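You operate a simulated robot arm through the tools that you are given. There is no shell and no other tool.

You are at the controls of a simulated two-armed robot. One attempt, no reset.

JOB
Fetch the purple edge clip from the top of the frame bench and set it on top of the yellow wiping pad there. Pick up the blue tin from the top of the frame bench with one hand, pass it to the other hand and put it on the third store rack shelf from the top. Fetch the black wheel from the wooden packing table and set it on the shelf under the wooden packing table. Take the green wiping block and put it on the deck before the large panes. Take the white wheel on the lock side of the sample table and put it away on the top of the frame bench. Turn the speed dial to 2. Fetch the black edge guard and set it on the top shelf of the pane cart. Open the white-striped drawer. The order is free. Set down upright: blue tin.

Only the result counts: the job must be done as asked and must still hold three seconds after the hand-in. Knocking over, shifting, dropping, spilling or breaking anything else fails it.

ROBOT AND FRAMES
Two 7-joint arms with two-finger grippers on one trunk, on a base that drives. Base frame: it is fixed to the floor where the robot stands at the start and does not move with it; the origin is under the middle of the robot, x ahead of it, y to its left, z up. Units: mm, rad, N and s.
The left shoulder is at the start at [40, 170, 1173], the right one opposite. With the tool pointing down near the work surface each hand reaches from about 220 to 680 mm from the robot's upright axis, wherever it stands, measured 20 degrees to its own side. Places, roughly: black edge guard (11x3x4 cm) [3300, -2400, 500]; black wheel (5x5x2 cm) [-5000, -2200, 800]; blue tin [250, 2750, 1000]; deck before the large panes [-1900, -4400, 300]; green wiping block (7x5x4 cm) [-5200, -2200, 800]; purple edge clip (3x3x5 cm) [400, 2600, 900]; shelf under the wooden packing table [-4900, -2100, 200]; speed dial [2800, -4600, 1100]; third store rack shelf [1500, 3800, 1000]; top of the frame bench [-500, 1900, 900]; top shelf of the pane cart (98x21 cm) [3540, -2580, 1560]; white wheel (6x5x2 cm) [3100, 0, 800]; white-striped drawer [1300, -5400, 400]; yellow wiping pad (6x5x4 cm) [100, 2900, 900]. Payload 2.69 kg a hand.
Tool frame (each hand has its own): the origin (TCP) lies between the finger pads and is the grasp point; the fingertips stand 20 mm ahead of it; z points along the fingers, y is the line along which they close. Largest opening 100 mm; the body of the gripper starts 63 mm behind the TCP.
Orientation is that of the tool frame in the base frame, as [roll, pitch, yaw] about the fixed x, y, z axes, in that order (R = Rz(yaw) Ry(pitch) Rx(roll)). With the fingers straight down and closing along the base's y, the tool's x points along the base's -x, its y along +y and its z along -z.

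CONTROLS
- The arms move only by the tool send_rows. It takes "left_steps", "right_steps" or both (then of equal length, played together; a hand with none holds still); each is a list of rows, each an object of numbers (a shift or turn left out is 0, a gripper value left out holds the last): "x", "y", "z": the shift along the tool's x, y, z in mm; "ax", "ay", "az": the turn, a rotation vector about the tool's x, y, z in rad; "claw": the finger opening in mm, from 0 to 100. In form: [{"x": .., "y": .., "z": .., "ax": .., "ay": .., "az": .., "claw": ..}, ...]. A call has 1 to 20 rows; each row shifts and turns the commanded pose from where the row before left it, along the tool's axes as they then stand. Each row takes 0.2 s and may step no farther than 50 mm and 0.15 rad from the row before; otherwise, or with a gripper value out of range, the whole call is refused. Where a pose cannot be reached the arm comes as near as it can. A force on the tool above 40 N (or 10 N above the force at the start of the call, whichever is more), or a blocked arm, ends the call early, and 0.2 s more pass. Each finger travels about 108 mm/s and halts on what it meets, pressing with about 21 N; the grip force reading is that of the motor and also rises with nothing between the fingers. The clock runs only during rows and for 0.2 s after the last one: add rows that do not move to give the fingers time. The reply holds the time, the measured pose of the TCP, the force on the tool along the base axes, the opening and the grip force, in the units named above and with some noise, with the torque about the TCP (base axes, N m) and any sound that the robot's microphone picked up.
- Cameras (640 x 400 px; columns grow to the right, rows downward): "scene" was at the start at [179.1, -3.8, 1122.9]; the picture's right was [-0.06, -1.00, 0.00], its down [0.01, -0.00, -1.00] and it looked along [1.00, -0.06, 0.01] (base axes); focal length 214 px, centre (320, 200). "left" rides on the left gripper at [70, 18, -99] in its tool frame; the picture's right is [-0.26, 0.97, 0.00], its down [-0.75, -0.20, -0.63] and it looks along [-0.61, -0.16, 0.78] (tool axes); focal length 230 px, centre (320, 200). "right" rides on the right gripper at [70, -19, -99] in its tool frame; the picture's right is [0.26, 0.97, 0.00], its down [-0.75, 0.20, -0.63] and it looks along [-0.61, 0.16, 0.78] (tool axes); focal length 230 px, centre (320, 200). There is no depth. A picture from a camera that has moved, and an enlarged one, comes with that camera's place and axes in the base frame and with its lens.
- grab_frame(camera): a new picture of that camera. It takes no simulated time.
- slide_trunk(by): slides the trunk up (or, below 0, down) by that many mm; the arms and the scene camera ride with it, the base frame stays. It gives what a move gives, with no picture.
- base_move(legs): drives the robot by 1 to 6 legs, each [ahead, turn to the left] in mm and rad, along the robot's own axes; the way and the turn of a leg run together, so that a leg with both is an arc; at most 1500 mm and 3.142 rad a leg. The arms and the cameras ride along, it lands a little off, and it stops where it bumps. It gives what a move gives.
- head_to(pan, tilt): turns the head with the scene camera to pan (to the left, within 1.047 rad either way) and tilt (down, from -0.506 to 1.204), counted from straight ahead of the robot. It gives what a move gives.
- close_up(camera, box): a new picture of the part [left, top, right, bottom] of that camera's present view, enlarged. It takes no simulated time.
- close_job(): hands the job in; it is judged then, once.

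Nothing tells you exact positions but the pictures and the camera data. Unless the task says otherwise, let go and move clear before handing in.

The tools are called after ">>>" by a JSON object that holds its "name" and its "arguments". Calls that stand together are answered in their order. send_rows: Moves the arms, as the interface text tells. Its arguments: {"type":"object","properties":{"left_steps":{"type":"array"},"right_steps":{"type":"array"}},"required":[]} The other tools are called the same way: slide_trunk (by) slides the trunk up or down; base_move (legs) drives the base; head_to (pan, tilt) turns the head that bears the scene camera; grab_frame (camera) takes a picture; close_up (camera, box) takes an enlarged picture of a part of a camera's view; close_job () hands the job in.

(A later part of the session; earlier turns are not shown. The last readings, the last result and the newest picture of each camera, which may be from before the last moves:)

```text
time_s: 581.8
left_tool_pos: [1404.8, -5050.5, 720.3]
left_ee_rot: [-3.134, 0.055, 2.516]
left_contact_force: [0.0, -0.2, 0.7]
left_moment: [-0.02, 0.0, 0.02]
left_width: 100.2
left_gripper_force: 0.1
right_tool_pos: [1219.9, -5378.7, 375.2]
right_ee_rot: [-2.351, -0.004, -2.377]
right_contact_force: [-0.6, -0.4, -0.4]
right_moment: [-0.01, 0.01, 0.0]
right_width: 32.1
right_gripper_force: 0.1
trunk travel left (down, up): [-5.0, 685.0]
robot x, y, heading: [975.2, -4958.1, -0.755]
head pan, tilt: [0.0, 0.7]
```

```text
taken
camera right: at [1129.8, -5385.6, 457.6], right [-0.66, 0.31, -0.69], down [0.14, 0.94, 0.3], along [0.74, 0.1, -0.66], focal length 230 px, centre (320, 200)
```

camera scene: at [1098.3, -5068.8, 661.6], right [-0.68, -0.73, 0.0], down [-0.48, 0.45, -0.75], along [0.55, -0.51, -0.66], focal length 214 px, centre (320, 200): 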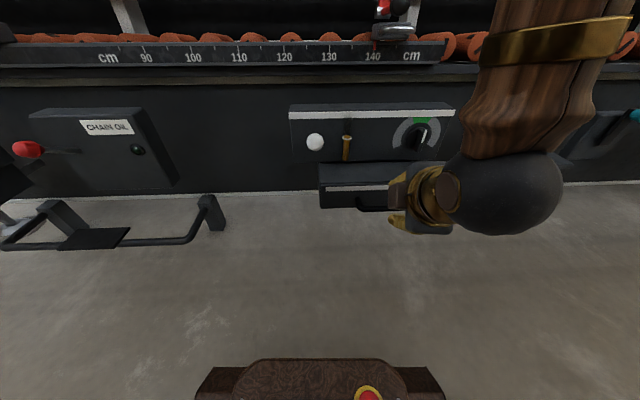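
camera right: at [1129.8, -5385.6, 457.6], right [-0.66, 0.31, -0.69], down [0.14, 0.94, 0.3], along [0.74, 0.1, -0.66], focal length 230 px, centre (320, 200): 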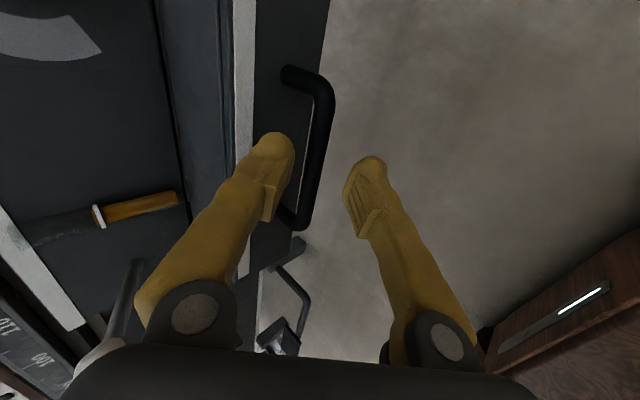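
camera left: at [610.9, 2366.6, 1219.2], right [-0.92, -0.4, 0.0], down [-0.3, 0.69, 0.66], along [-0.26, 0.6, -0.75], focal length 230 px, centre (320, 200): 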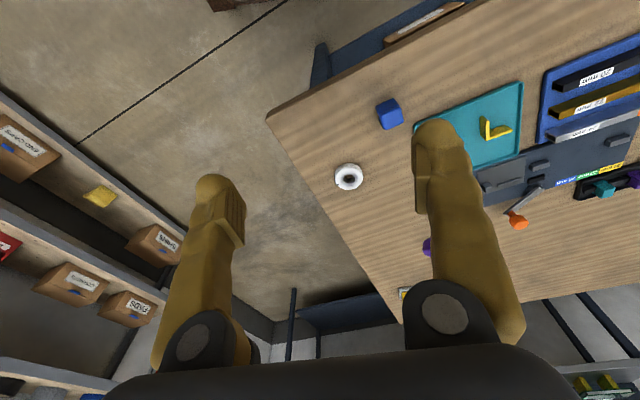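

>>> {"name": "send_rows", "arguments": {"right_steps": [{"y": -3.5, "claw": 27}, {"z": 8}, {"z": 8}, {"z": 6}, {}, {}]}}

>>> {"name": "grab_frame", "arguments": {"camera": "right"}}

```text
time_s: 583.2
left_tool_pos: [1405.7, -5049.9, 719.6]
left_ee_rot: [-3.135, 0.057, 2.516]
left_contact_force: [0.0, -0.9, -0.2]
left_moment: [0.03, 0.01, 0.0]
left_width: 100.1
left_gripper_force: 0.1
right_tool_pos: [1233.4, -5391.1, 360.3]
right_ee_rot: [-2.35, -0.006, -2.374]
right_contact_force: [0.6, 0.3, -0.8]
right_moment: [-0.01, -0.02, 0.01]
right_width: 27.3
right_gripper_force: 0.0
trunk travel left (down, up): [-5.0, 685.0]
robot x, y, heading: [975.9, -4956.4, -0.753]
head pan, tilt: [0.0, 0.7]
```

```text
taken
camera right: at [1142.8, -5398.4, 443.1], right [-0.66, 0.31, -0.69], down [0.13, 0.95, 0.3], along [0.74, 0.1, -0.66], focal length 230 px, centre (320, 200)
```

right: 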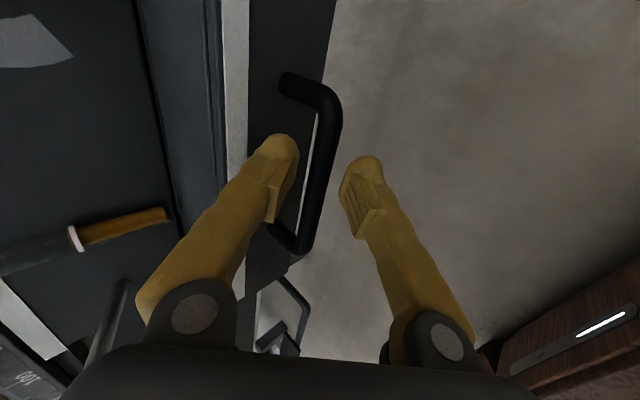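

The bar is between the fingers. Closing on it.

>>> {"name": "send_rows", "arguments": {"right_steps": [{"z": 3}, {"claw": 18}, {"claw": 5}, {}, {}, {}]}}

>>> {"name": "grab_frame", "arguments": {"camera": "right"}}

```text
time_s: 584.6
left_tool_pos: [1404.4, -5049.9, 720.9]
left_ee_rot: [-3.134, 0.055, 2.519]
left_contact_force: [-0.4, -0.4, -1.2]
left_moment: [0.02, -0.01, 0.02]
left_width: 100.0
left_gripper_force: 0.1
right_tool_pos: [1235.3, -5393.7, 357.5]
right_ee_rot: [-2.352, -0.006, -2.371]
right_contact_force: [9.0, 0.3, -7.3]
right_moment: [-0.28, 0.24, 0.77]
right_width: 6.3
right_gripper_force: 35.0
trunk travel left (down, up): [-5.0, 685.0]
robot x, y, heading: [973.0, -4957.2, -0.747]
head pan, tilt: [0.0, 0.7]
```

```text
taken
camera right: at [1144.3, -5400.2, 440.8], right [-0.66, 0.31, -0.68], down [0.13, 0.95, 0.3], along [0.74, 0.11, -0.67], focal length 230 px, centre (320, 200)
```

right: 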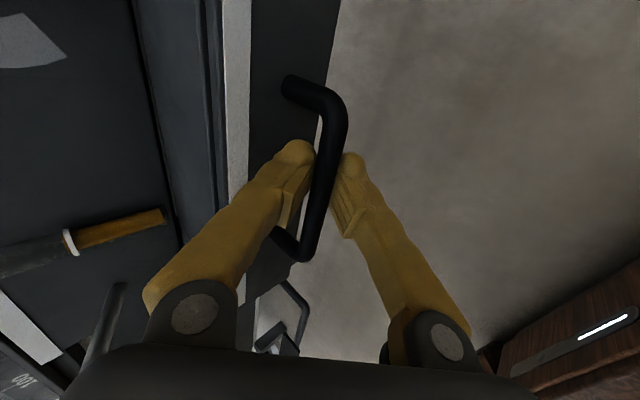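

Gripped. Pulling the drawer gently toward the robot.

>>> {"name": "send_rows", "arguments": {"right_steps": [{"x": 0.4, "y": 5.6, "z": -5.7}, {"x": 0.4, "y": 5.6, "z": -5.7}, {"x": 0.4, "y": 5.6, "z": -5.7}, {}]}}

>>> {"name": "grab_frame", "arguments": {"camera": "right"}}

```text
time_s: 585.6
left_tool_pos: [1403.9, -5049.6, 719.6]
left_ee_rot: [-3.134, 0.056, 2.516]
left_contact_force: [-0.2, -0.5, 0.2]
left_moment: [0.0, 0.02, 0.0]
left_width: 100.2
left_gripper_force: 0.1
right_tool_pos: [1216.8, -5374.4, 357.2]
right_ee_rot: [-2.355, -0.004, -2.376]
right_contact_force: [-2.0, 0.8, -3.4]
right_moment: [-0.04, 0.06, -0.01]
right_width: 7.1
right_gripper_force: 1.6
trunk travel left (down, up): [-5.0, 685.0]
robot x, y, heading: [975.8, -4956.8, -0.753]
head pan, tilt: [0.0, 0.7]
```

```text
taken
camera right: at [1127.0, -5382.2, 440.1], right [-0.66, 0.31, -0.68], down [0.13, 0.94, 0.3], along [0.74, 0.11, -0.67], focal length 230 px, centre (320, 200)
```

right: 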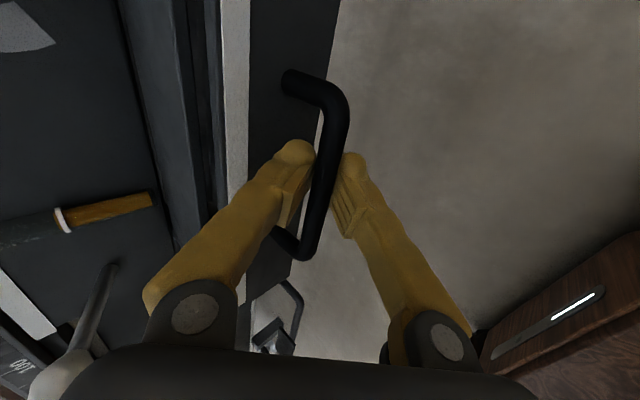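

The drawer slides out easily. Continuing to pull.

>>> {"name": "send_rows", "arguments": {"right_steps": [{"x": 0.5, "y": 7, "z": -7.1}, {"x": 0.5, "y": 7, "z": -7.1}, {"x": 0.5, "y": 7, "z": -7.1}, {"x": 0.5, "y": 7, "z": -7.1}, {"x": 0.5, "y": 7, "z": -7.1}, {"x": 0.5, "y": 7, "z": -7.1}, {}]}}

>>> {"name": "grab_frame", "arguments": {"camera": "scene"}}

```text
time_s: 587.1
left_tool_pos: [1394.7, -5042.1, 711.7]
left_ee_rot: [-3.137, 0.034, 2.516]
left_contact_force: [1.4, 0.5, -0.1]
left_moment: [0.01, 0.04, 0.0]
left_width: 100.0
left_gripper_force: 0.0
right_tool_pos: [1162.9, -5329.6, 359.2]
right_ee_rot: [-2.367, -0.006, -2.385]
right_contact_force: [11.9, 14.2, -55.5]
right_moment: [-0.57, 0.5, 0.11]
right_width: 7.1
right_gripper_force: 36.0
trunk travel left (down, up): [-5.0, 685.0]
robot x, y, heading: [970.4, -4956.5, -0.751]
head pan, tilt: [0.0, 0.7]
stopped in row 7 (right hand): the force on the tool passed its limit at 43 N (the readings are from after the stop); the commanded pose is now the measured one
```

```text
taken
camera scene: at [1099.4, -5070.3, 660.4], right [-0.68, -0.73, 0.0], down [-0.48, 0.45, -0.75], along [0.55, -0.51, -0.66], focal length 214 px, centre (320, 200)
```

scene: 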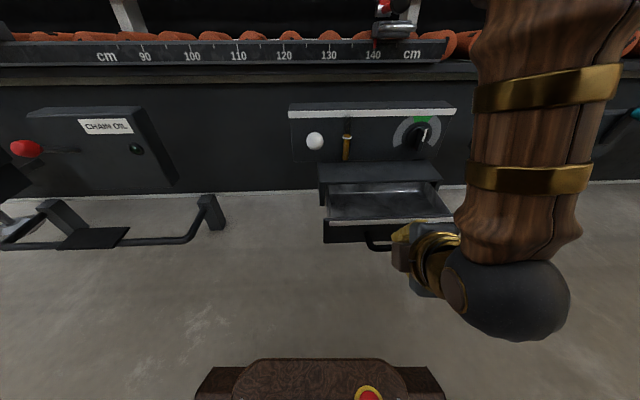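

The drawer is out ~97 mm; the grip has some vertical load. Easing the hand down a little, then continuing.

>>> {"name": "send_rows", "arguments": {"right_steps": [{"y": 3, "z": 3}, {"y": 2, "z": 2}, {}]}}

```text
time_s: 587.9
left_tool_pos: [1394.7, -5042.1, 713.6]
left_ee_rot: [-3.136, 0.037, 2.515]
left_contact_force: [0.1, -0.6, 0.0]
left_moment: [0.02, 0.04, 0.03]
left_width: 99.8
left_gripper_force: 0.1
right_tool_pos: [1169.4, -5334.4, 358.2]
right_ee_rot: [-2.338, 0.002, -2.392]
right_contact_force: [12.2, 12.9, -18.9]
right_moment: [-0.26, 0.26, 0.6]
right_width: 7.4
right_gripper_force: 35.4
trunk travel left (down, up): [-5.0, 685.0]
robot x, y, heading: [973.3, -4958.6, -0.754]
head pan, tilt: [0.0, 0.7]
```

>>> {"name": "send_rows", "arguments": {"right_steps": [{"x": -3, "y": 2, "z": 2}, {"x": -2, "y": 1, "z": 1}, {}]}}

```text
time_s: 588.7
left_tool_pos: [1394.4, -5041.1, 713.6]
left_ee_rot: [-3.137, 0.038, 2.518]
left_contact_force: [-0.5, -0.3, -0.4]
left_moment: [0.01, 0.01, 0.02]
left_width: 100.2
left_gripper_force: 0.1
right_tool_pos: [1168.8, -5333.5, 354.7]
right_ee_rot: [-2.34, -0.006, -2.396]
right_contact_force: [1.0, -1.3, 2.6]
right_moment: [-0.01, 0.02, 0.03]
right_width: 6.4
right_gripper_force: 0.8
trunk travel left (down, up): [-5.0, 685.0]
robot x, y, heading: [973.0, -4959.0, -0.749]
head pan, tilt: [0.0, 0.7]
```

>>> {"name": "send_rows", "arguments": {"right_steps": [{"x": 0.6, "y": 5.6, "z": -5.7}, {"x": 0.6, "y": 5.6, "z": -5.7}, {"x": 0.6, "y": 5.7, "z": -5.6}, {"x": 0.6, "y": 5.7, "z": -5.6}, {}]}}

>>> {"name": "grab_frame", "arguments": {"camera": "scene"}}

```text
time_s: 589.9
left_tool_pos: [1394.7, -5040.6, 714.0]
left_ee_rot: [-3.136, 0.039, 2.518]
left_contact_force: [0.7, 0.5, 0.8]
left_moment: [0.01, 0.0, 0.01]
left_width: 100.0
left_gripper_force: 0.0
right_tool_pos: [1146.2, -5312.0, 353.5]
right_ee_rot: [-2.337, -0.007, -2.395]
right_contact_force: [1.0, -0.2, 2.0]
right_moment: [0.04, -0.02, 0.04]
right_width: 6.1
right_gripper_force: 0.3
trunk travel left (down, up): [-5.0, 685.0]
robot x, y, heading: [978.3, -4958.9, -0.75]
head pan, tilt: [0.0, 0.7]
```

```text
taken
camera scene: at [1098.3, -5068.8, 661.6], right [-0.68, -0.73, 0.0], down [-0.48, 0.45, -0.75], along [0.55, -0.51, -0.66], focal length 214 px, centre (320, 200)
```

scene: 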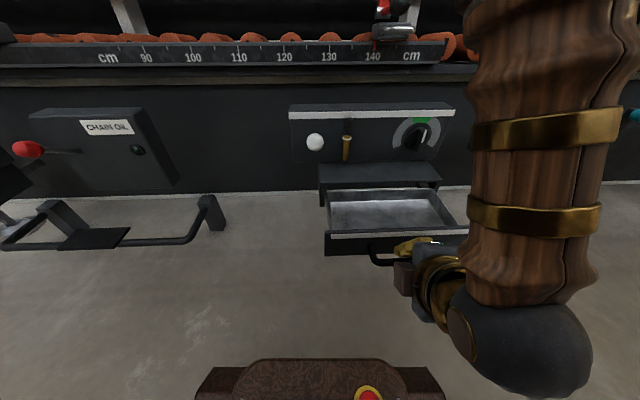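

>>> {"name": "grab_frame", "arguments": {"camera": "right"}}

>>> {"name": "close_up", "arguments": {"camera": "scene", "box": [300, 140, 490, 290]}}

```text
taken
camera right: at [1055.3, -5316.9, 435.4], right [-0.65, 0.31, -0.69], down [0.15, 0.95, 0.29], along [0.75, 0.08, -0.66], focal length 230 px, centre (320, 200)
```

right: 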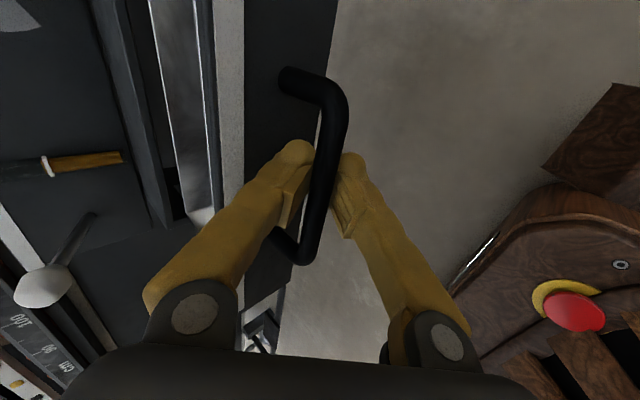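

```text
2.67 times, centred on (395, 215) of scene
camera zoom: at [1098.3, -5068.8, 661.6], right [-0.68, -0.73, 0.0], down [-0.48, 0.45, -0.75], along [0.55, -0.51, -0.66], focal length 572 px, centre (120, 160)
```

zoom: 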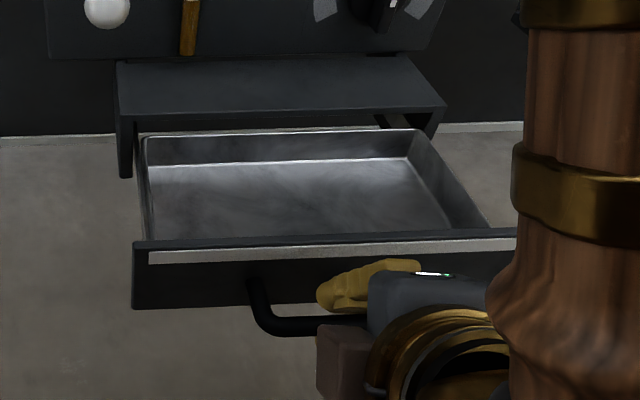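

The drawer tray is nearly fully out. Pulling a bit further until it stops.

>>> {"name": "send_rows", "arguments": {"right_steps": [{"x": 0.5, "y": 4.2, "z": -4.3}, {"x": 0.5, "y": 4.2, "z": -4.3}, {"x": 0.5, "y": 4.2, "z": -4.3}, {}, {}]}}

>>> {"name": "close_up", "arguments": {"camera": "scene", "box": [300, 140, 490, 290]}}

```text
time_s: 591.1
left_tool_pos: [1394.7, -5040.9, 714.9]
left_ee_rot: [-3.137, 0.038, 2.515]
left_contact_force: [-0.2, 0.0, -0.3]
left_moment: [-0.01, 0.0, 0.03]
left_width: 99.9
left_gripper_force: 0.0
right_tool_pos: [1133.4, -5299.7, 353.4]
right_ee_rot: [-2.339, -0.007, -2.395]
right_contact_force: [2.0, -1.1, 1.2]
right_moment: [-0.02, -0.02, 0.04]
right_width: 6.2
right_gripper_force: 0.7
trunk travel left (down, up): [-5.0, 685.0]
robot x, y, heading: [975.8, -4954.4, -0.75]
head pan, tilt: [0.0, 0.7]
```

```text
2.67 times, centred on (395, 215) of scene
camera zoom: at [1098.3, -5068.8, 661.6], right [-0.68, -0.73, 0.0], down [-0.48, 0.45, -0.75], along [0.55, -0.51, -0.66], focal length 572 px, centre (120, 160)
```

zoom: 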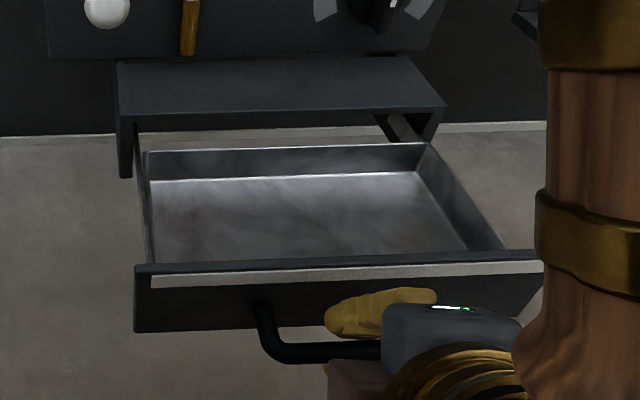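

>>> {"name": "send_rows", "arguments": {"right_steps": [{"x": 0.5, "y": 4.2, "z": -4.3}, {"x": 0.5, "y": 4.2, "z": -4.3}, {"x": 0.5, "y": 4.2, "z": -4.3}, {"x": 0.5, "y": 4.2, "z": -4.3}, {}, {}]}}

>>> {"name": "close_up", "arguments": {"camera": "scene", "box": [300, 140, 490, 290]}}

```text
time_s: 592.5
left_tool_pos: [1394.4, -5040.6, 715.4]
left_ee_rot: [-3.138, 0.039, 2.516]
left_contact_force: [0.5, -0.3, 0.5]
left_moment: [0.01, -0.03, 0.0]
left_width: 100.2
left_gripper_force: 0.1
right_tool_pos: [1116.3, -5283.5, 353.1]
right_ee_rot: [-2.339, -0.008, -2.394]
right_contact_force: [5.4, -1.2, 5.6]
right_moment: [-0.03, -0.01, 0.09]
right_width: 9.2
right_gripper_force: 2.8
trunk travel left (down, up): [-5.0, 685.0]
robot x, y, heading: [974.9, -4956.9, -0.749]
head pan, tilt: [0.0, 0.7]
```

```text
2.67 times, centred on (395, 215) of scene
camera zoom: at [1098.4, -5068.8, 661.6], right [-0.68, -0.73, 0.0], down [-0.48, 0.45, -0.75], along [0.55, -0.51, -0.66], focal length 572 px, centre (120, 160)
```

zoom: 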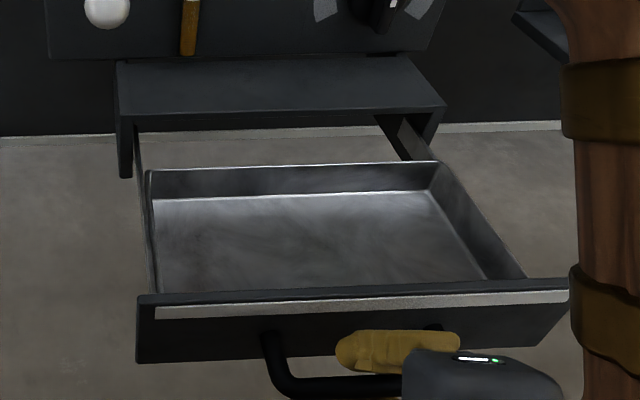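

>>> {"name": "send_rows", "arguments": {"right_steps": [{"x": 0.3, "y": 3.5, "z": -3.6}, {"x": 0.3, "y": 3.5, "z": -3.6}, {}, {}]}}

>>> {"name": "grab_frame", "arguments": {"camera": "right"}}

>>> {"name": "close_up", "arguments": {"camera": "scene", "box": [300, 140, 490, 290]}}

```text
time_s: 593.5
left_tool_pos: [1395.3, -5041.4, 714.4]
left_ee_rot: [-3.137, 0.036, 2.516]
left_contact_force: [0.5, -0.3, -0.4]
left_moment: [0.0, 0.01, 0.02]
left_width: 100.1
left_gripper_force: 0.0
right_tool_pos: [1109.6, -5278.5, 354.9]
right_ee_rot: [-2.33, -0.007, -2.392]
right_contact_force: [25.7, -10.1, 7.0]
right_moment: [0.0, 0.0, 0.43]
right_width: 21.0
right_gripper_force: 12.1
trunk travel left (down, up): [-5.0, 685.0]
robot x, y, heading: [974.9, -4952.9, -0.75]
head pan, tilt: [0.0, 0.7]
```

```text
taken
camera right: at [1018.1, -5283.6, 436.8], right [-0.65, 0.31, -0.7], down [0.15, 0.95, 0.28], along [0.75, 0.08, -0.66], focal length 230 px, centre (320, 200)
```

right: 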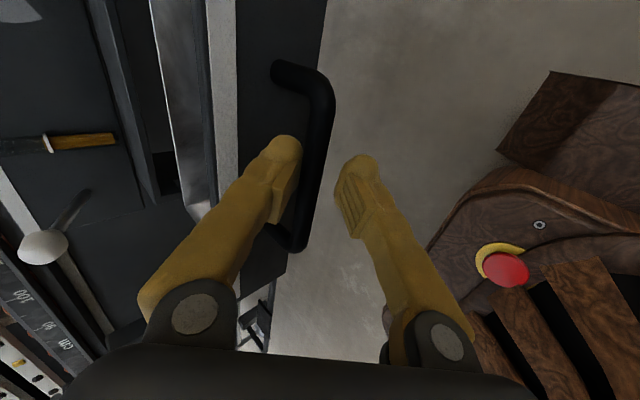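

```text
2.67 times, centred on (395, 215) of scene
camera zoom: at [1098.8, -5068.9, 661.6], right [-0.68, -0.73, 0.0], down [-0.48, 0.45, -0.75], along [0.55, -0.51, -0.66], focal length 572 px, centre (120, 160)
```

zoom: 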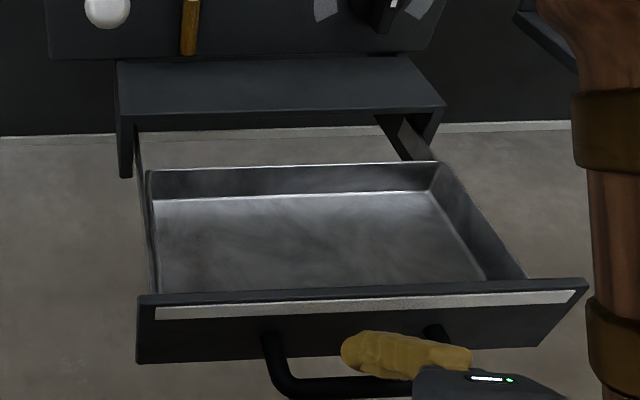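

The drawer is fully open (hit its stop). Releasing and backing the hand out along its approach line.

>>> {"name": "send_rows", "arguments": {"right_steps": [{"claw": 32, "y": -3, "z": 2}, {"claw": 40}, {}, {"z": -10}, {"z": -15}, {"z": -20}, {"z": -20}, {"z": -20}, {}]}}

>>> {"name": "grab_frame", "arguments": {"camera": "right"}}

>>> {"name": "grab_frame", "arguments": {"camera": "scene"}}

```text
time_s: 595.7
left_tool_pos: [1383.8, -5031.2, 705.2]
left_ee_rot: [3.142, 0.004, 2.517]
left_contact_force: [0.7, -0.3, -0.1]
left_moment: [0.03, 0.0, -0.01]
left_width: 99.8
left_gripper_force: 0.1
right_tool_pos: [1097.3, -5283.2, 417.2]
right_ee_rot: [-2.148, -0.019, -2.451]
right_contact_force: [-0.2, 0.3, -0.2]
right_moment: [0.02, 0.04, 0.0]
right_width: 39.9
right_gripper_force: 0.0
trunk travel left (down, up): [-5.0, 685.0]
robot x, y, heading: [973.9, -4957.6, -0.751]
head pan, tilt: [0.0, 0.7]
stopped in row 9 (right hand): the arm was blocked; the commanded pose is now the measured one
```

```text
taken
camera right: at [998.1, -5272.2, 487.6], right [-0.55, 0.23, -0.8], down [0.17, 0.97, 0.16], along [0.82, -0.05, -0.57], focal length 230 px, centre (320, 200)
```

right: 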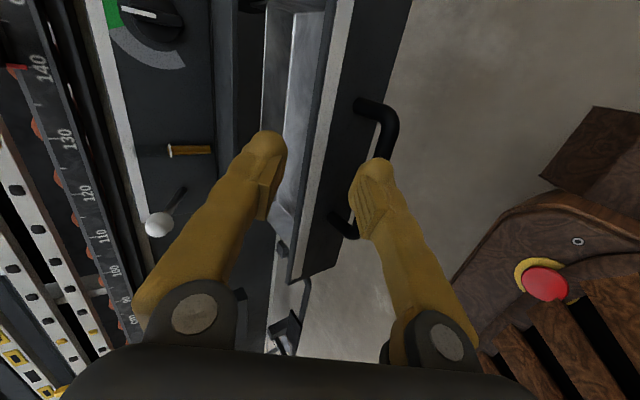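

```text
taken
camera scene: at [1098.3, -5068.8, 661.6], right [-0.68, -0.73, 0.0], down [-0.48, 0.45, -0.75], along [0.55, -0.51, -0.66], focal length 214 px, centre (320, 200)
```

scene: 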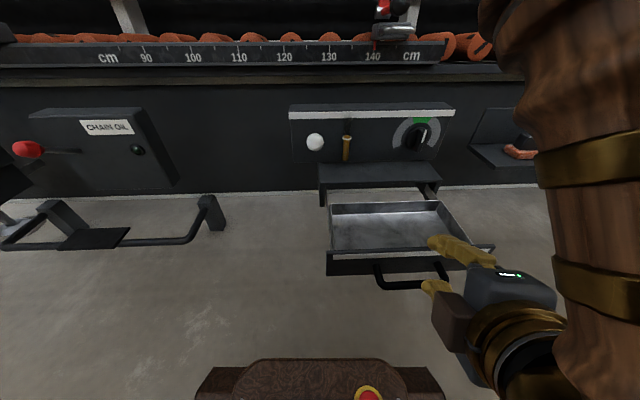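

The hand is free of the handle and the drawer stays open. Raising the hand straight up, then backing the base away.

>>> {"name": "send_rows", "arguments": {"right_steps": [{"y": -12, "z": -8}, {"y": -17, "z": -11}, {"y": -17, "z": -11}, {"y": -17, "z": -11}, {"y": -17, "z": -11}, {}]}}

```text
time_s: 597.1
left_tool_pos: [1384.0, -5031.9, 703.8]
left_ee_rot: [-3.139, 0.007, 2.517]
left_contact_force: [-0.2, -0.1, -0.2]
left_moment: [-0.02, 0.01, 0.0]
left_width: 99.9
left_gripper_force: 0.2
right_tool_pos: [1113.1, -5275.9, 487.3]
right_ee_rot: [-2.19, -0.023, -2.45]
right_contact_force: [-0.3, 0.4, -1.0]
right_moment: [0.01, -0.04, -0.03]
right_width: 40.0
right_gripper_force: 0.1
right hand out of reach, approached as far as the arm can: row 3, 4, 5
trunk travel left (down, up): [-5.0, 685.0]
robot x, y, heading: [973.6, -4957.8, -0.75]
head pan, tilt: [0.0, 0.7]
```

>>> {"name": "slide_trunk", "arguments": {"by": 200}}

>>> {"name": "base_move", "arguments": {"legs": [[-250, 0]]}}

>>> {"name": "grab_frame", "arguments": {"camera": "scene"}}

```text
time_s: 599.3
left_tool_pos: [1383.7, -5030.8, 901.4]
left_ee_rot: [3.141, -0.005, 2.516]
left_contact_force: [0.3, 1.0, 0.2]
left_moment: [0.01, 0.0, -0.03]
left_width: 100.0
left_gripper_force: 0.0
right_tool_pos: [1115.6, -5279.1, 689.6]
right_ee_rot: [-2.177, -0.017, -2.453]
right_contact_force: [0.1, -0.3, 0.7]
right_moment: [0.03, -0.05, -0.03]
right_width: 40.0
right_gripper_force: 0.1
trunk travel left (down, up): [-205.0, 485.0]
robot x, y, heading: [975.4, -4956.6, -0.747]
head pan, tilt: [0.0, 0.7]
```

```text
time_s: 601.1
left_tool_pos: [1199.6, -4858.3, 901.1]
left_ee_rot: [-3.141, -0.003, 2.516]
left_contact_force: [0.3, 0.4, 0.1]
left_moment: [0.0, 0.02, -0.01]
left_width: 99.7
left_gripper_force: 0.0
right_tool_pos: [931.4, -5107.6, 689.2]
right_ee_rot: [-2.178, -0.017, -2.453]
right_contact_force: [0.7, -0.3, -0.1]
right_moment: [0.0, 0.01, 0.01]
right_width: 40.0
right_gripper_force: 0.1
trunk travel left (down, up): [-205.0, 485.0]
robot x, y, heading: [792.8, -4787.7, -0.751]
head pan, tilt: [0.0, 0.7]
```

```text
taken
camera scene: at [916.5, -4899.1, 861.6], right [-0.68, -0.73, 0.0], down [-0.48, 0.45, -0.75], along [0.55, -0.51, -0.66], focal length 214 px, centre (320, 200)
```

scene: 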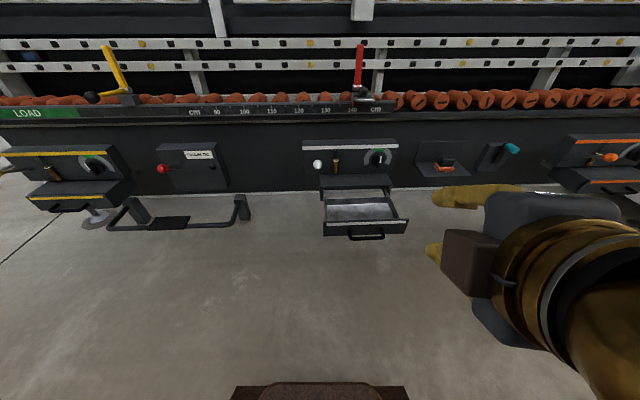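

The white-striped drawer is open. Resetting the right arm to the neutral downward pose.

>>> {"name": "send_rows", "arguments": {"right_steps": [{"ax": -0.13}, {"ax": -0.13}, {"ax": -0.13}, {"ax": -0.13}, {"ax": -0.13}, {"ax": -0.13}, {"ax": -0.13}, {"az": 0.14}, {"az": 0.14}, {"az": 0.14}, {"az": 0.14}, {"az": 0.14}, {"az": 0.14}, {"az": 0.14}, {"az": 0.14}, {"az": 0.14}, {"az": 0.14}, {"az": 0.14}, {}]}}

```text
time_s: 605.1
left_tool_pos: [1185.9, -4845.5, 890.1]
left_ee_rot: [3.135, -0.044, 2.516]
left_contact_force: [0.3, -0.6, -0.1]
left_moment: [-0.02, 0.0, 0.01]
left_width: 99.8
left_gripper_force: 0.1
right_tool_pos: [935.0, -5099.5, 685.6]
right_ee_rot: [-3.124, 0.069, 2.29]
right_contact_force: [0.5, 0.4, 0.4]
right_moment: [0.03, -0.01, 0.03]
right_width: 40.1
right_gripper_force: 0.0
right hand out of reach, approached as far as the arm can: row 1
trunk travel left (down, up): [-205.0, 485.0]
robot x, y, heading: [791.9, -4787.3, -0.755]
head pan, tilt: [0.0, 0.7]
```

>>> {"name": "send_rows", "arguments": {"right_steps": [{"x": -20, "z": -20, "ay": 0.02}, {"x": -25, "z": -30, "ay": 0.02}, {"x": -25, "z": -35, "ay": 0.02}, {"x": -25, "z": -35}, {"x": -25, "z": -35}, {"x": -15, "z": -35, "claw": 100}, {}, {}], "left_steps": [{"x": -10, "ay": -0.02}, {"x": -15, "ay": -0.02}, {"x": -15}, {"x": -10}, {}, {}, {}, {}]}}

>>> {"name": "slide_trunk", "arguments": {"by": 200}}

>>> {"name": "head_to", "arguments": {"pan": 0, "tilt": 0.2}}

```text
time_s: 606.9
left_tool_pos: [1230.0, -4879.3, 909.5]
left_ee_rot: [-3.14, 0.052, 2.517]
left_contact_force: [0.1, -1.0, 0.3]
left_moment: [0.02, 0.02, 0.05]
left_width: 99.9
left_gripper_force: 0.1
right_tool_pos: [1022.4, -5196.2, 878.3]
right_ee_rot: [-3.124, 0.007, 2.29]
right_contact_force: [0.6, -0.3, -0.4]
right_moment: [-0.01, 0.0, 0.03]
right_width: 100.2
right_gripper_force: 0.1
trunk travel left (down, up): [-205.0, 485.0]
robot x, y, heading: [793.3, -4787.4, -0.749]
head pan, tilt: [0.0, 0.7]
```

```text
time_s: 609.1
left_tool_pos: [1232.0, -4879.2, 1107.8]
left_ee_rot: [-3.14, 0.053, 2.517]
left_contact_force: [0.5, -0.4, 1.0]
left_moment: [-0.04, 0.04, -0.03]
left_width: 100.0
left_gripper_force: 0.0
right_tool_pos: [1023.1, -5195.8, 1078.6]
right_ee_rot: [-3.125, 0.007, 2.29]
right_contact_force: [-0.3, 0.3, 0.6]
right_moment: [0.0, 0.03, 0.01]
right_width: 99.9
right_gripper_force: 0.1
trunk travel left (down, up): [-405.0, 285.0]
robot x, y, heading: [791.1, -4781.7, -0.749]
head pan, tilt: [0.0, 0.7]
```

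```text
time_s: 610.0
left_tool_pos: [1231.3, -4878.4, 1108.2]
left_ee_rot: [-3.14, 0.052, 2.517]
left_contact_force: [-0.7, 0.3, 0.0]
left_moment: [0.0, 0.01, 0.0]
left_width: 99.6
left_gripper_force: 0.0
right_tool_pos: [1023.4, -5195.8, 1079.3]
right_ee_rot: [-3.123, 0.006, 2.29]
right_contact_force: [0.3, -0.2, 0.3]
right_moment: [0.01, -0.01, 0.0]
right_width: 99.9
right_gripper_force: 0.1
trunk travel left (down, up): [-405.0, 285.0]
robot x, y, heading: [793.8, -4785.9, -0.748]
head pan, tilt: [0.0, 0.201]
```

Now heading for the packing table far to the west. Turning to look that way.

>>> {"name": "base_move", "arguments": {"legs": [[0, -1.4], [0, -1.4]]}}

>>> {"name": "grab_frame", "arguments": {"camera": "scene"}}

```text
time_s: 617.4
left_tool_pos: [345.3, -4860.1, 1108.5]
left_ee_rot: [-3.14, 0.052, -0.243]
left_contact_force: [0.8, -0.8, 0.4]
left_moment: [-0.02, 0.01, 0.02]
left_width: 100.0
left_gripper_force: 0.1
right_tool_pos: [422.5, -4488.9, 1078.1]
right_ee_rot: [-3.123, 0.006, -0.471]
right_contact_force: [-0.2, 0.0, -0.2]
right_moment: [-0.02, 0.01, -0.02]
right_width: 100.0
right_gripper_force: 0.1
trunk travel left (down, up): [-405.0, 285.0]
robot x, y, heading: [783.3, -4800.2, 2.767]
head pan, tilt: [0.0, 0.201]
```

```text
taken
camera scene: at [614.2, -4729.6, 1106.8], right [0.36, 0.93, 0.0], down [0.2, -0.08, -0.98], along [-0.91, 0.35, -0.22], focal length 214 px, centre (320, 200)
```

scene: 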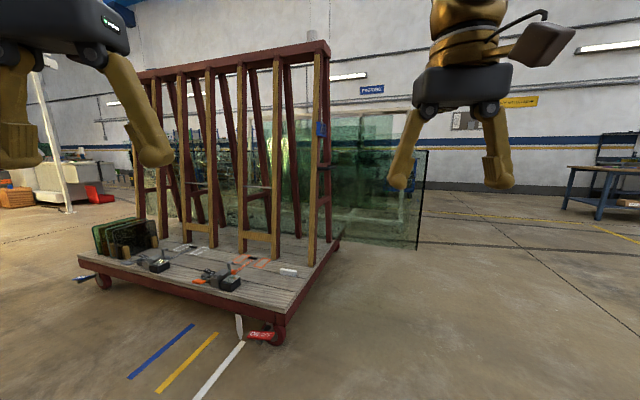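

I see the A-frame trolley with large glass panes on its far side; the deck I need is on that far (north-west) side. I'll drive north to look past it toward the packing table.

>>> {"name": "base_move", "arguments": {"legs": [[0, -0.883], [950, 0], [940, 0], [0, 1.2]]}}

>>> {"name": "grab_frame", "arguments": {"camera": "scene"}}

```text
time_s: 632.2
left_tool_pos: [-194.2, -3213.0, 1114.6]
left_ee_rot: [-3.137, 0.069, 0.076]
left_contact_force: [-0.6, 0.0, 0.4]
left_moment: [-0.01, 0.0, -0.02]
left_width: 99.9
left_gripper_force: 0.1
right_tool_pos: [-238.6, -2835.9, 1084.9]
right_ee_rot: [-3.125, 0.026, -0.153]
right_contact_force: [-0.3, 0.0, -0.5]
right_moment: [0.0, 0.01, 0.02]
right_width: 99.8
right_gripper_force: 0.1
trunk travel left (down, up): [-405.0, 285.0]
robot x, y, heading: [189.5, -3008.1, 3.095]
head pan, tilt: [0.0, 0.201]
```

```text
taken
camera scene: at [4.4, -2999.7, 1106.8], right [0.05, 1.0, 0.0], down [0.22, -0.01, -0.98], along [-0.98, 0.05, -0.22], focal length 214 px, centre (320, 200)
```

scene: 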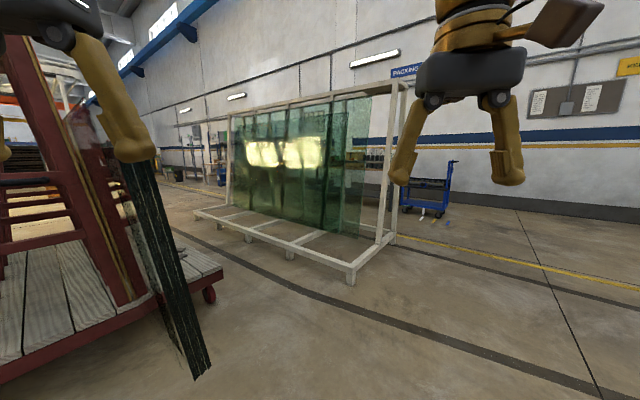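

I see the white rack of large panes and the trolley to its left; the packing area is beyond. I'll drive on around the north side for a better look.

>>> {"name": "base_move", "arguments": {"legs": [[0, -0.7], [1150, 0], [0, 0.6]]}}

>>> {"name": "grab_frame", "arguments": {"camera": "scene"}}

```text
time_s: 632.9
left_tool_pos: [-124.1, -3216.4, 1083.2]
left_ee_rot: [3.137, -0.041, 0.061]
left_contact_force: [1.1, -0.8, 0.1]
left_moment: [0.08, 0.1, 0.05]
left_width: 100.1
left_gripper_force: 0.1
right_tool_pos: [-179.7, -2839.1, 1107.3]
right_ee_rot: [-3.128, 0.08, -0.163]
right_contact_force: [-0.1, -1.5, 0.2]
right_moment: [0.04, 0.06, -0.01]
right_width: 99.9
right_gripper_force: 0.1
trunk travel left (down, up): [-405.0, 285.0]
robot x, y, heading: [188.6, -3010.4, 3.081]
head pan, tilt: [0.0, 0.201]
stopped in leg 1: the robot was blocked; the commanded pose is now the measured one
```

```text
taken
camera scene: at [8.9, -3000.4, 1107.5], right [0.06, 1.0, 0.0], down [0.21, -0.01, -0.98], along [-0.98, 0.06, -0.21], focal length 214 px, centre (320, 200)
```

scene: 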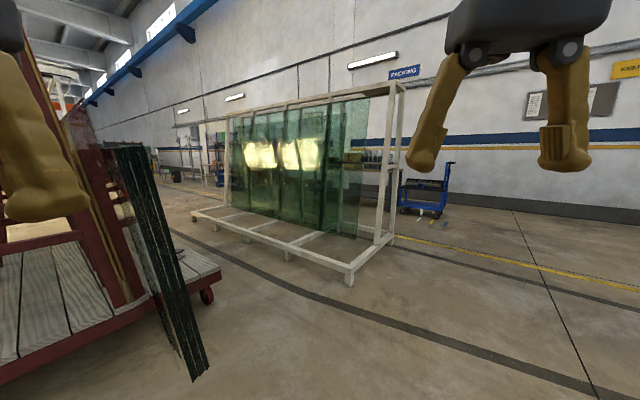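

Blocked by arm sway again; extending both arms forward and lowering them slightly for stability.

>>> {"name": "send_rows", "arguments": {"left_steps": [{"x": -15, "z": 8}, {"x": -20, "z": 10, "ay": -0.013}, {"x": -20, "z": 10, "ay": -0.013}, {"x": -20, "z": 10, "ay": -0.013}, {"x": -20, "z": 10}, {"x": -20, "z": 10}, {"x": -15}, {}, {}], "right_steps": [{"x": -10, "z": 8}, {"x": -15, "z": 10, "ay": 0.02}, {"x": -15, "z": 10, "ay": 0.02}, {"x": -15, "z": 10, "ay": 0.02}, {"x": -15, "z": 10, "ay": 0.015}, {"x": -10, "z": 10}, {}, {}, {}]}}

>>> {"name": "base_move", "arguments": {"legs": [[0, -0.68]]}}

```text
time_s: 634.9
left_tool_pos: [-270.2, -3224.3, 1049.2]
left_ee_rot: [-3.138, 0.059, 0.063]
left_contact_force: [0.1, 0.6, 0.6]
left_moment: [0.0, 0.0, -0.04]
left_width: 99.8
left_gripper_force: 0.1
right_tool_pos: [-267.2, -2820.1, 1050.3]
right_ee_rot: [-3.128, -0.001, -0.164]
right_contact_force: [-0.6, 0.1, 0.0]
right_moment: [0.04, 0.01, 0.02]
right_width: 100.1
right_gripper_force: 0.0
trunk travel left (down, up): [-405.0, 285.0]
robot x, y, heading: [184.4, -3007.9, 3.082]
head pan, tilt: [0.0, 0.201]
```

```text
time_s: 637.2
left_tool_pos: [-302.8, -2892.6, 1050.8]
left_ee_rot: [-3.14, 0.06, -0.614]
left_contact_force: [0.0, 1.1, -1.2]
left_moment: [0.01, -0.01, -0.04]
left_width: 100.2
left_gripper_force: 0.1
right_tool_pos: [-50.4, -2580.8, 1051.1]
right_ee_rot: [-3.129, -0.002, -0.838]
right_contact_force: [-0.1, 0.5, 0.4]
right_moment: [0.0, -0.01, -0.01]
right_width: 100.1
right_gripper_force: 0.0
trunk travel left (down, up): [-405.0, 285.0]
robot x, y, heading: [182.7, -3011.2, 2.412]
head pan, tilt: [0.0, 0.201]
```

>>> {"name": "base_move", "arguments": {"legs": [[1270, -0.07], [0, 0.5]]}}

>>> {"name": "grab_frame", "arguments": {"camera": "scene"}}

```text
time_s: 645.0
left_tool_pos: [-1197.0, -2243.3, 1057.3]
left_ee_rot: [-3.139, 0.077, -0.184]
left_contact_force: [0.3, -0.1, -0.1]
left_moment: [-0.01, 0.01, 0.02]
left_width: 100.0
left_gripper_force: 0.1
right_tool_pos: [-1095.7, -1854.2, 1057.6]
right_ee_rot: [-3.128, 0.015, -0.412]
right_contact_force: [0.2, -1.0, -0.5]
right_moment: [0.0, 0.02, 0.01]
right_width: 99.9
right_gripper_force: 0.2
trunk travel left (down, up): [-405.0, 285.0]
robot x, y, heading: [-719.4, -2144.2, 2.834]
head pan, tilt: [0.0, 0.201]
```

```text
taken
camera scene: at [-892.8, -2088.0, 1106.8], right [0.3, 0.95, 0.0], down [0.21, -0.06, -0.98], along [-0.93, 0.29, -0.22], focal length 214 px, centre (320, 200)
```

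scene: 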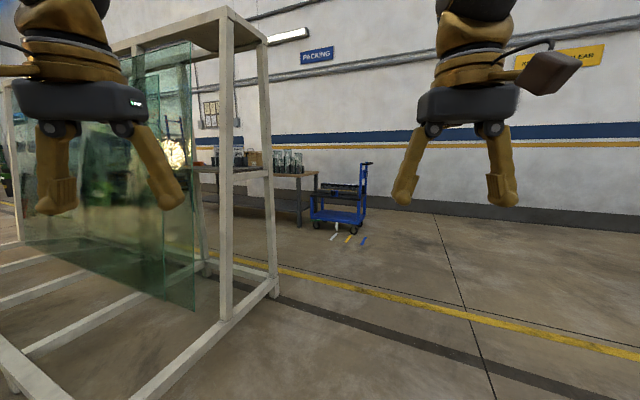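

The packing table is beyond the white rack with a blue cart nearby. Driving around the rack's north end toward it.

>>> {"name": "base_move", "arguments": {"legs": [[0, -0.207], [900, 0], [910, 0], [0, 0.927], [870, 0]]}}

>>> {"name": "grab_frame", "arguments": {"camera": "scene"}}

```text
time_s: 661.7
left_tool_pos: [-3422.9, -2039.0, 1063.0]
left_ee_rot: [-3.134, 0.091, 0.56]
left_contact_force: [-0.5, -0.4, -0.3]
left_moment: [0.0, -0.03, 0.01]
left_width: 100.0
left_gripper_force: 0.1
right_tool_pos: [-3612.5, -1683.4, 1065.0]
right_ee_rot: [-3.132, 0.029, 0.332]
right_contact_force: [-0.5, -0.3, -1.2]
right_moment: [-0.01, -0.01, -0.02]
right_width: 99.9
right_gripper_force: 0.2
trunk travel left (down, up): [-405.0, 285.0]
robot x, y, heading: [-3150.7, -1653.8, -2.696]
head pan, tilt: [0.0, 0.201]
```

```text
taken
camera scene: at [-3318.0, -1725.2, 1106.7], right [-0.43, 0.9, 0.0], down [0.2, 0.09, -0.98], along [-0.88, -0.42, -0.22], focal length 214 px, centre (320, 200)
```

scene: 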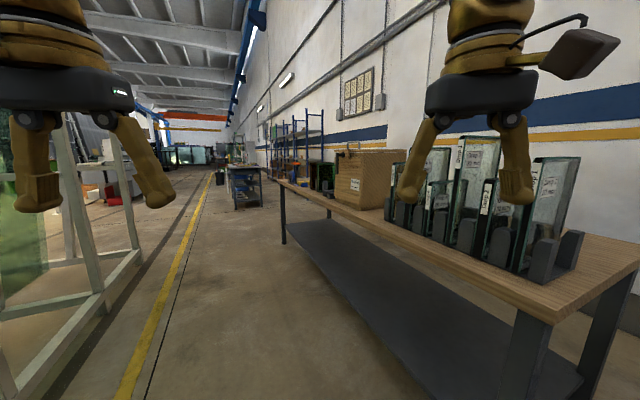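

I'm alongside the packing table. I'll drive along its front to where the wheel and green block should be and face it.

>>> {"name": "base_move", "arguments": {"legs": [[0, 0.406], [820, 0], [820, 0], [0, -0.75], [0, -0.75]]}}

>>> {"name": "grab_frame", "arguments": {"camera": "scene"}}

```text
time_s: 675.3
left_tool_pos: [-4698.1, -2774.9, 1069.1]
left_ee_rot: [-3.135, 0.109, -0.58]
left_contact_force: [0.5, 0.0, 0.0]
left_moment: [0.01, 0.01, 0.0]
left_width: 100.0
left_gripper_force: 0.0
right_tool_pos: [-4454.7, -2455.3, 1072.2]
right_ee_rot: [-3.134, 0.048, -0.807]
right_contact_force: [-0.1, 0.1, 0.2]
right_moment: [0.01, -0.02, 0.0]
right_width: 100.1
right_gripper_force: 0.1
trunk travel left (down, up): [-405.0, 285.0]
robot x, y, heading: [-4250.5, -2850.7, 2.446]
head pan, tilt: [0.0, 0.201]
```

```text
taken
camera scene: at [-4388.3, -2733.6, 1106.8], right [0.64, 0.77, 0.0], down [0.17, -0.14, -0.98], along [-0.75, 0.63, -0.22], focal length 214 px, centre (320, 200)
```

scene: 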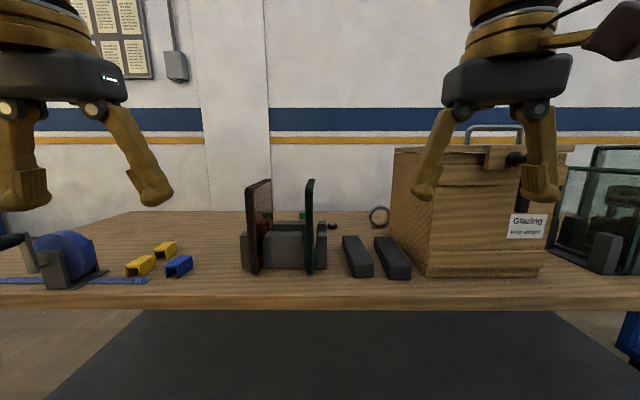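

Facing the table: small items are behind a glass holder. Zooming in.

>>> {"name": "close_up", "arguments": {"camera": "scene", "box": [230, 170, 420, 290]}}

>>> {"name": "slide_trunk", "arguments": {"by": 250}}

>>> {"name": "head_to", "arguments": {"pan": 0, "tilt": 0.5}}

>>> {"name": "grab_frame", "arguments": {"camera": "scene"}}

```text
3.33 times, centred on (325, 230) of scene
camera zoom: at [-4388.3, -2733.6, 1106.8], right [0.64, 0.77, 0.0], down [0.17, -0.14, -0.98], along [-0.75, 0.63, -0.22], focal length 715 px, centre (303, 100)
```

zoom: 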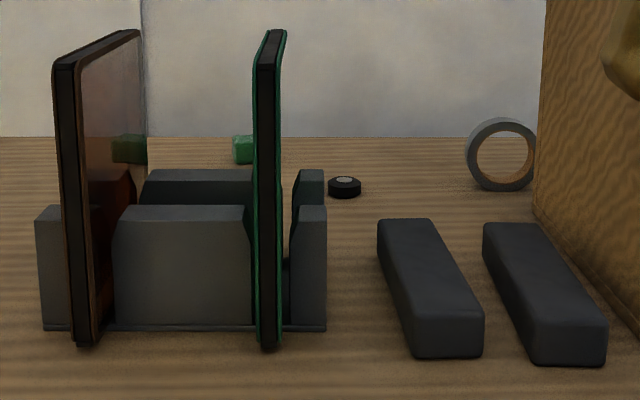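

```text
time_s: 677.9
left_tool_pos: [-4686.3, -2785.6, 1324.3]
left_ee_rot: [-3.132, 0.123, -0.577]
left_contact_force: [-0.1, 0.6, -0.4]
left_moment: [-0.03, 0.0, 0.02]
left_width: 99.6
left_gripper_force: 0.1
right_tool_pos: [-4442.4, -2464.5, 1326.4]
right_ee_rot: [-3.133, 0.063, -0.806]
right_contact_force: [-0.2, -1.1, 0.0]
right_moment: [0.02, 0.01, 0.0]
right_width: 100.1
right_gripper_force: 0.1
trunk travel left (down, up): [-655.0, 35.0]
robot x, y, heading: [-4247.8, -2849.0, 2.449]
head pan, tilt: [0.0, 0.201]
```

```text
time_s: 678.7
left_tool_pos: [-4686.6, -2785.8, 1323.3]
left_ee_rot: [-3.131, 0.123, -0.578]
left_contact_force: [-0.1, 0.0, -0.3]
left_moment: [-0.03, -0.01, 0.01]
left_width: 100.0
left_gripper_force: 0.0
right_tool_pos: [-4441.8, -2465.2, 1328.4]
right_ee_rot: [-3.134, 0.063, -0.805]
right_contact_force: [0.6, 0.5, -0.2]
right_moment: [-0.01, 0.02, 0.01]
right_width: 100.1
right_gripper_force: 0.1
trunk travel left (down, up): [-655.0, 35.0]
robot x, y, heading: [-4252.4, -2852.9, 2.446]
head pan, tilt: [0.0, 0.499]
```

```text
taken
camera scene: at [-4390.0, -2732.5, 1329.1], right [0.64, 0.77, 0.0], down [0.38, -0.32, -0.87], along [-0.67, 0.56, -0.49], focal length 214 px, centre (320, 200)
```

scene: 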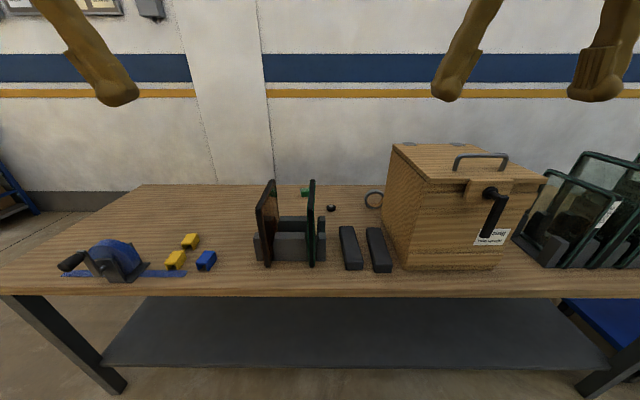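

The black wheel (≈ −5003, −2155) and green block (≈ −5196, −2156) are near the table's back edge, out of reach from the front. There seems to be space behind the table; let me look around for a route.

>>> {"name": "head_to", "arguments": {"pan": -0.8, "tilt": 0.2}}

>>> {"name": "grab_frame", "arguments": {"camera": "scene"}}

>>> {"name": "head_to", "arguments": {"pan": 0.8, "tilt": 0.2}}

>>> {"name": "grab_frame", "arguments": {"camera": "scene"}}

```text
time_s: 679.8
left_tool_pos: [-4685.9, -2785.4, 1325.0]
left_ee_rot: [-3.131, 0.122, -0.578]
left_contact_force: [-0.5, 0.3, -0.1]
left_moment: [0.01, 0.0, -0.01]
left_width: 99.9
left_gripper_force: 0.2
right_tool_pos: [-4443.3, -2464.9, 1327.1]
right_ee_rot: [-3.132, 0.064, -0.805]
right_contact_force: [0.0, -0.3, 0.6]
right_moment: [-0.02, 0.01, -0.01]
right_width: 100.4
right_gripper_force: 0.2
trunk travel left (down, up): [-655.0, 35.0]
robot x, y, heading: [-4248.2, -2851.1, 2.448]
head pan, tilt: [-0.799, 0.201]
```

```text
taken
camera scene: at [-4327.6, -2697.6, 1357.2], right [1.0, 0.08, 0.01], down [0.03, -0.21, -0.98], along [-0.07, 0.97, -0.21], focal length 214 px, centre (320, 200)
```

scene: 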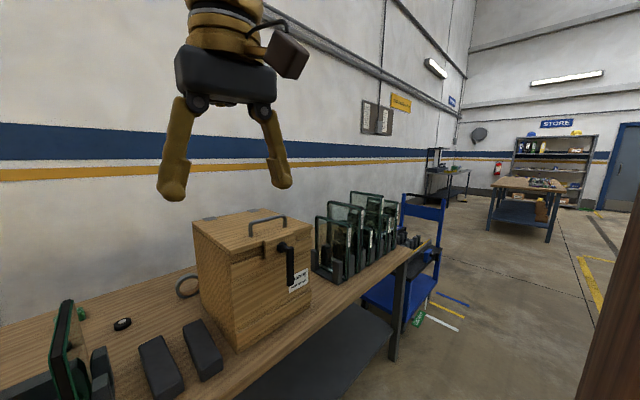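

```text
time_s: 681.5
left_tool_pos: [-4685.9, -2784.5, 1324.9]
left_ee_rot: [-3.132, 0.12, -0.579]
left_contact_force: [1.2, -0.2, 0.3]
left_moment: [0.04, 0.06, 0.02]
left_width: 99.6
left_gripper_force: 0.0
right_tool_pos: [-4441.4, -2464.0, 1327.6]
right_ee_rot: [-3.133, 0.064, -0.806]
right_contact_force: [0.7, 1.1, -0.4]
right_moment: [-0.02, -0.03, -0.01]
right_width: 100.0
right_gripper_force: 0.0
trunk travel left (down, up): [-655.0, 35.0]
robot x, y, heading: [-4252.3, -2850.7, 2.442]
head pan, tilt: [0.799, 0.201]
```

```text
taken
camera scene: at [-4413.2, -2800.1, 1357.2], right [-0.1, 0.99, -0.01], down [0.21, 0.01, -0.98], along [-0.97, -0.1, -0.21], focal length 214 px, centre (320, 200)
```

scene: 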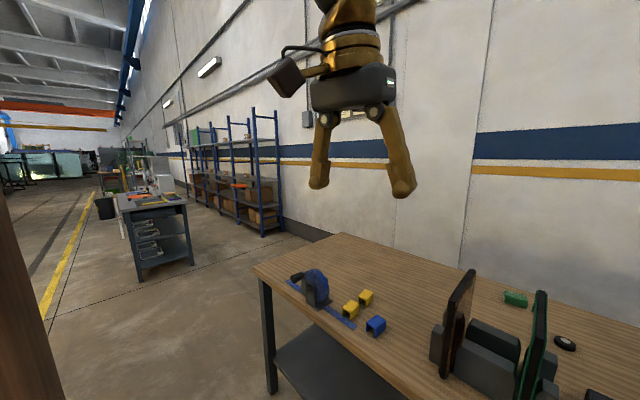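

The wall is ~0.8 m behind the table, so there's a drivable gap. I'll first re-centre the head, extend the arms, and drive around the table's far (south-west) end.

>>> {"name": "head_to", "arguments": {"pan": 0, "tilt": 0.2}}

>>> {"name": "slide_trunk", "arguments": {"by": -150}}

>>> {"name": "send_rows", "arguments": {"left_steps": [{"x": -10, "z": -5}, {"x": -15, "ay": 0.03, "z": -10}, {"x": -15, "ay": 0.03, "z": -10}, {"x": -15, "ay": 0.03, "z": -5}, {"x": -15, "ay": 0.02}, {"x": -10}, {}, {}], "right_steps": [{"x": -10, "z": -5}, {"x": -15, "ay": 0.02, "z": -10}, {"x": -15, "ay": 0.02, "z": -10}, {"x": -15, "ay": 0.02, "z": -5}, {"x": -10}, {}, {}, {}]}}

```text
time_s: 682.6
left_tool_pos: [-4686.9, -2785.9, 1325.0]
left_ee_rot: [-3.131, 0.123, -0.577]
left_contact_force: [-0.1, 0.0, -0.3]
left_moment: [-0.03, -0.03, 0.0]
left_width: 100.3
left_gripper_force: 0.2
right_tool_pos: [-4443.1, -2465.3, 1326.7]
right_ee_rot: [-3.132, 0.062, -0.807]
right_contact_force: [-1.1, 1.3, 0.3]
right_moment: [0.01, 0.04, 0.02]
right_width: 100.1
right_gripper_force: 0.1
trunk travel left (down, up): [-655.0, 35.0]
robot x, y, heading: [-4247.1, -2850.1, 2.447]
head pan, tilt: [0.0, 0.201]
```

```text
time_s: 684.4
left_tool_pos: [-4685.4, -2784.7, 1175.4]
left_ee_rot: [-3.131, 0.124, -0.58]
left_contact_force: [0.2, -0.3, 0.1]
left_moment: [0.01, 0.02, -0.01]
left_width: 100.0
left_gripper_force: 0.0
right_tool_pos: [-4441.8, -2465.4, 1177.4]
right_ee_rot: [-3.134, 0.063, -0.806]
right_contact_force: [1.2, -0.1, 0.3]
right_moment: [-0.04, -0.02, -0.01]
right_width: 99.8
right_gripper_force: 0.1
trunk travel left (down, up): [-505.0, 185.0]
robot x, y, heading: [-4248.6, -2850.7, 2.442]
head pan, tilt: [0.0, 0.201]
```

```text
time_s: 686.2
left_tool_pos: [-4749.9, -2742.8, 1209.2]
left_ee_rot: [-3.132, 0.015, -0.578]
left_contact_force: [0.4, -0.3, 0.4]
left_moment: [0.0, 0.02, 0.03]
left_width: 100.0
left_gripper_force: 0.0
right_tool_pos: [-4486.1, -2419.2, 1209.6]
right_ee_rot: [-3.133, 0.001, -0.807]
right_contact_force: [0.1, 0.3, -0.6]
right_moment: [-0.02, 0.0, -0.02]
right_width: 99.8
right_gripper_force: 0.0
trunk travel left (down, up): [-505.0, 185.0]
robot x, y, heading: [-4250.2, -2851.9, 2.443]
head pan, tilt: [0.0, 0.201]
```

>>> {"name": "base_move", "arguments": {"legs": [[0, 1.543], [1134, 0], [0, -1.267], [820, 0], [820, 0]]}}

>>> {"name": "grab_frame", "arguments": {"camera": "scene"}}

```text
time_s: 707.0
left_tool_pos: [-6963.0, -3211.2, 1211.7]
left_ee_rot: [-3.131, 0.013, -0.245]
left_contact_force: [-0.8, -0.7, -0.1]
left_moment: [0.02, 0.01, 0.0]
left_width: 100.2
left_gripper_force: 0.0
right_tool_pos: [-6821.8, -2818.2, 1209.2]
right_ee_rot: [-3.133, 0.002, -0.472]
right_contact_force: [-1.0, -0.3, -0.4]
right_moment: [-0.02, 0.01, 0.01]
right_width: 100.0
right_gripper_force: 0.0
trunk travel left (down, up): [-505.0, 185.0]
robot x, y, heading: [-6453.3, -3149.8, 2.784]
head pan, tilt: [0.0, 0.201]
```

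```text
taken
camera scene: at [-6626.3, -3082.5, 1206.6], right [0.35, 0.94, 0.0], down [0.2, -0.08, -0.98], along [-0.91, 0.34, -0.22], focal length 214 px, centre (320, 200)
```

scene: 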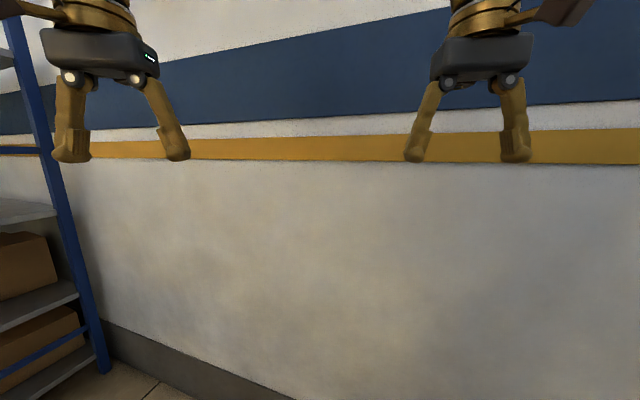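

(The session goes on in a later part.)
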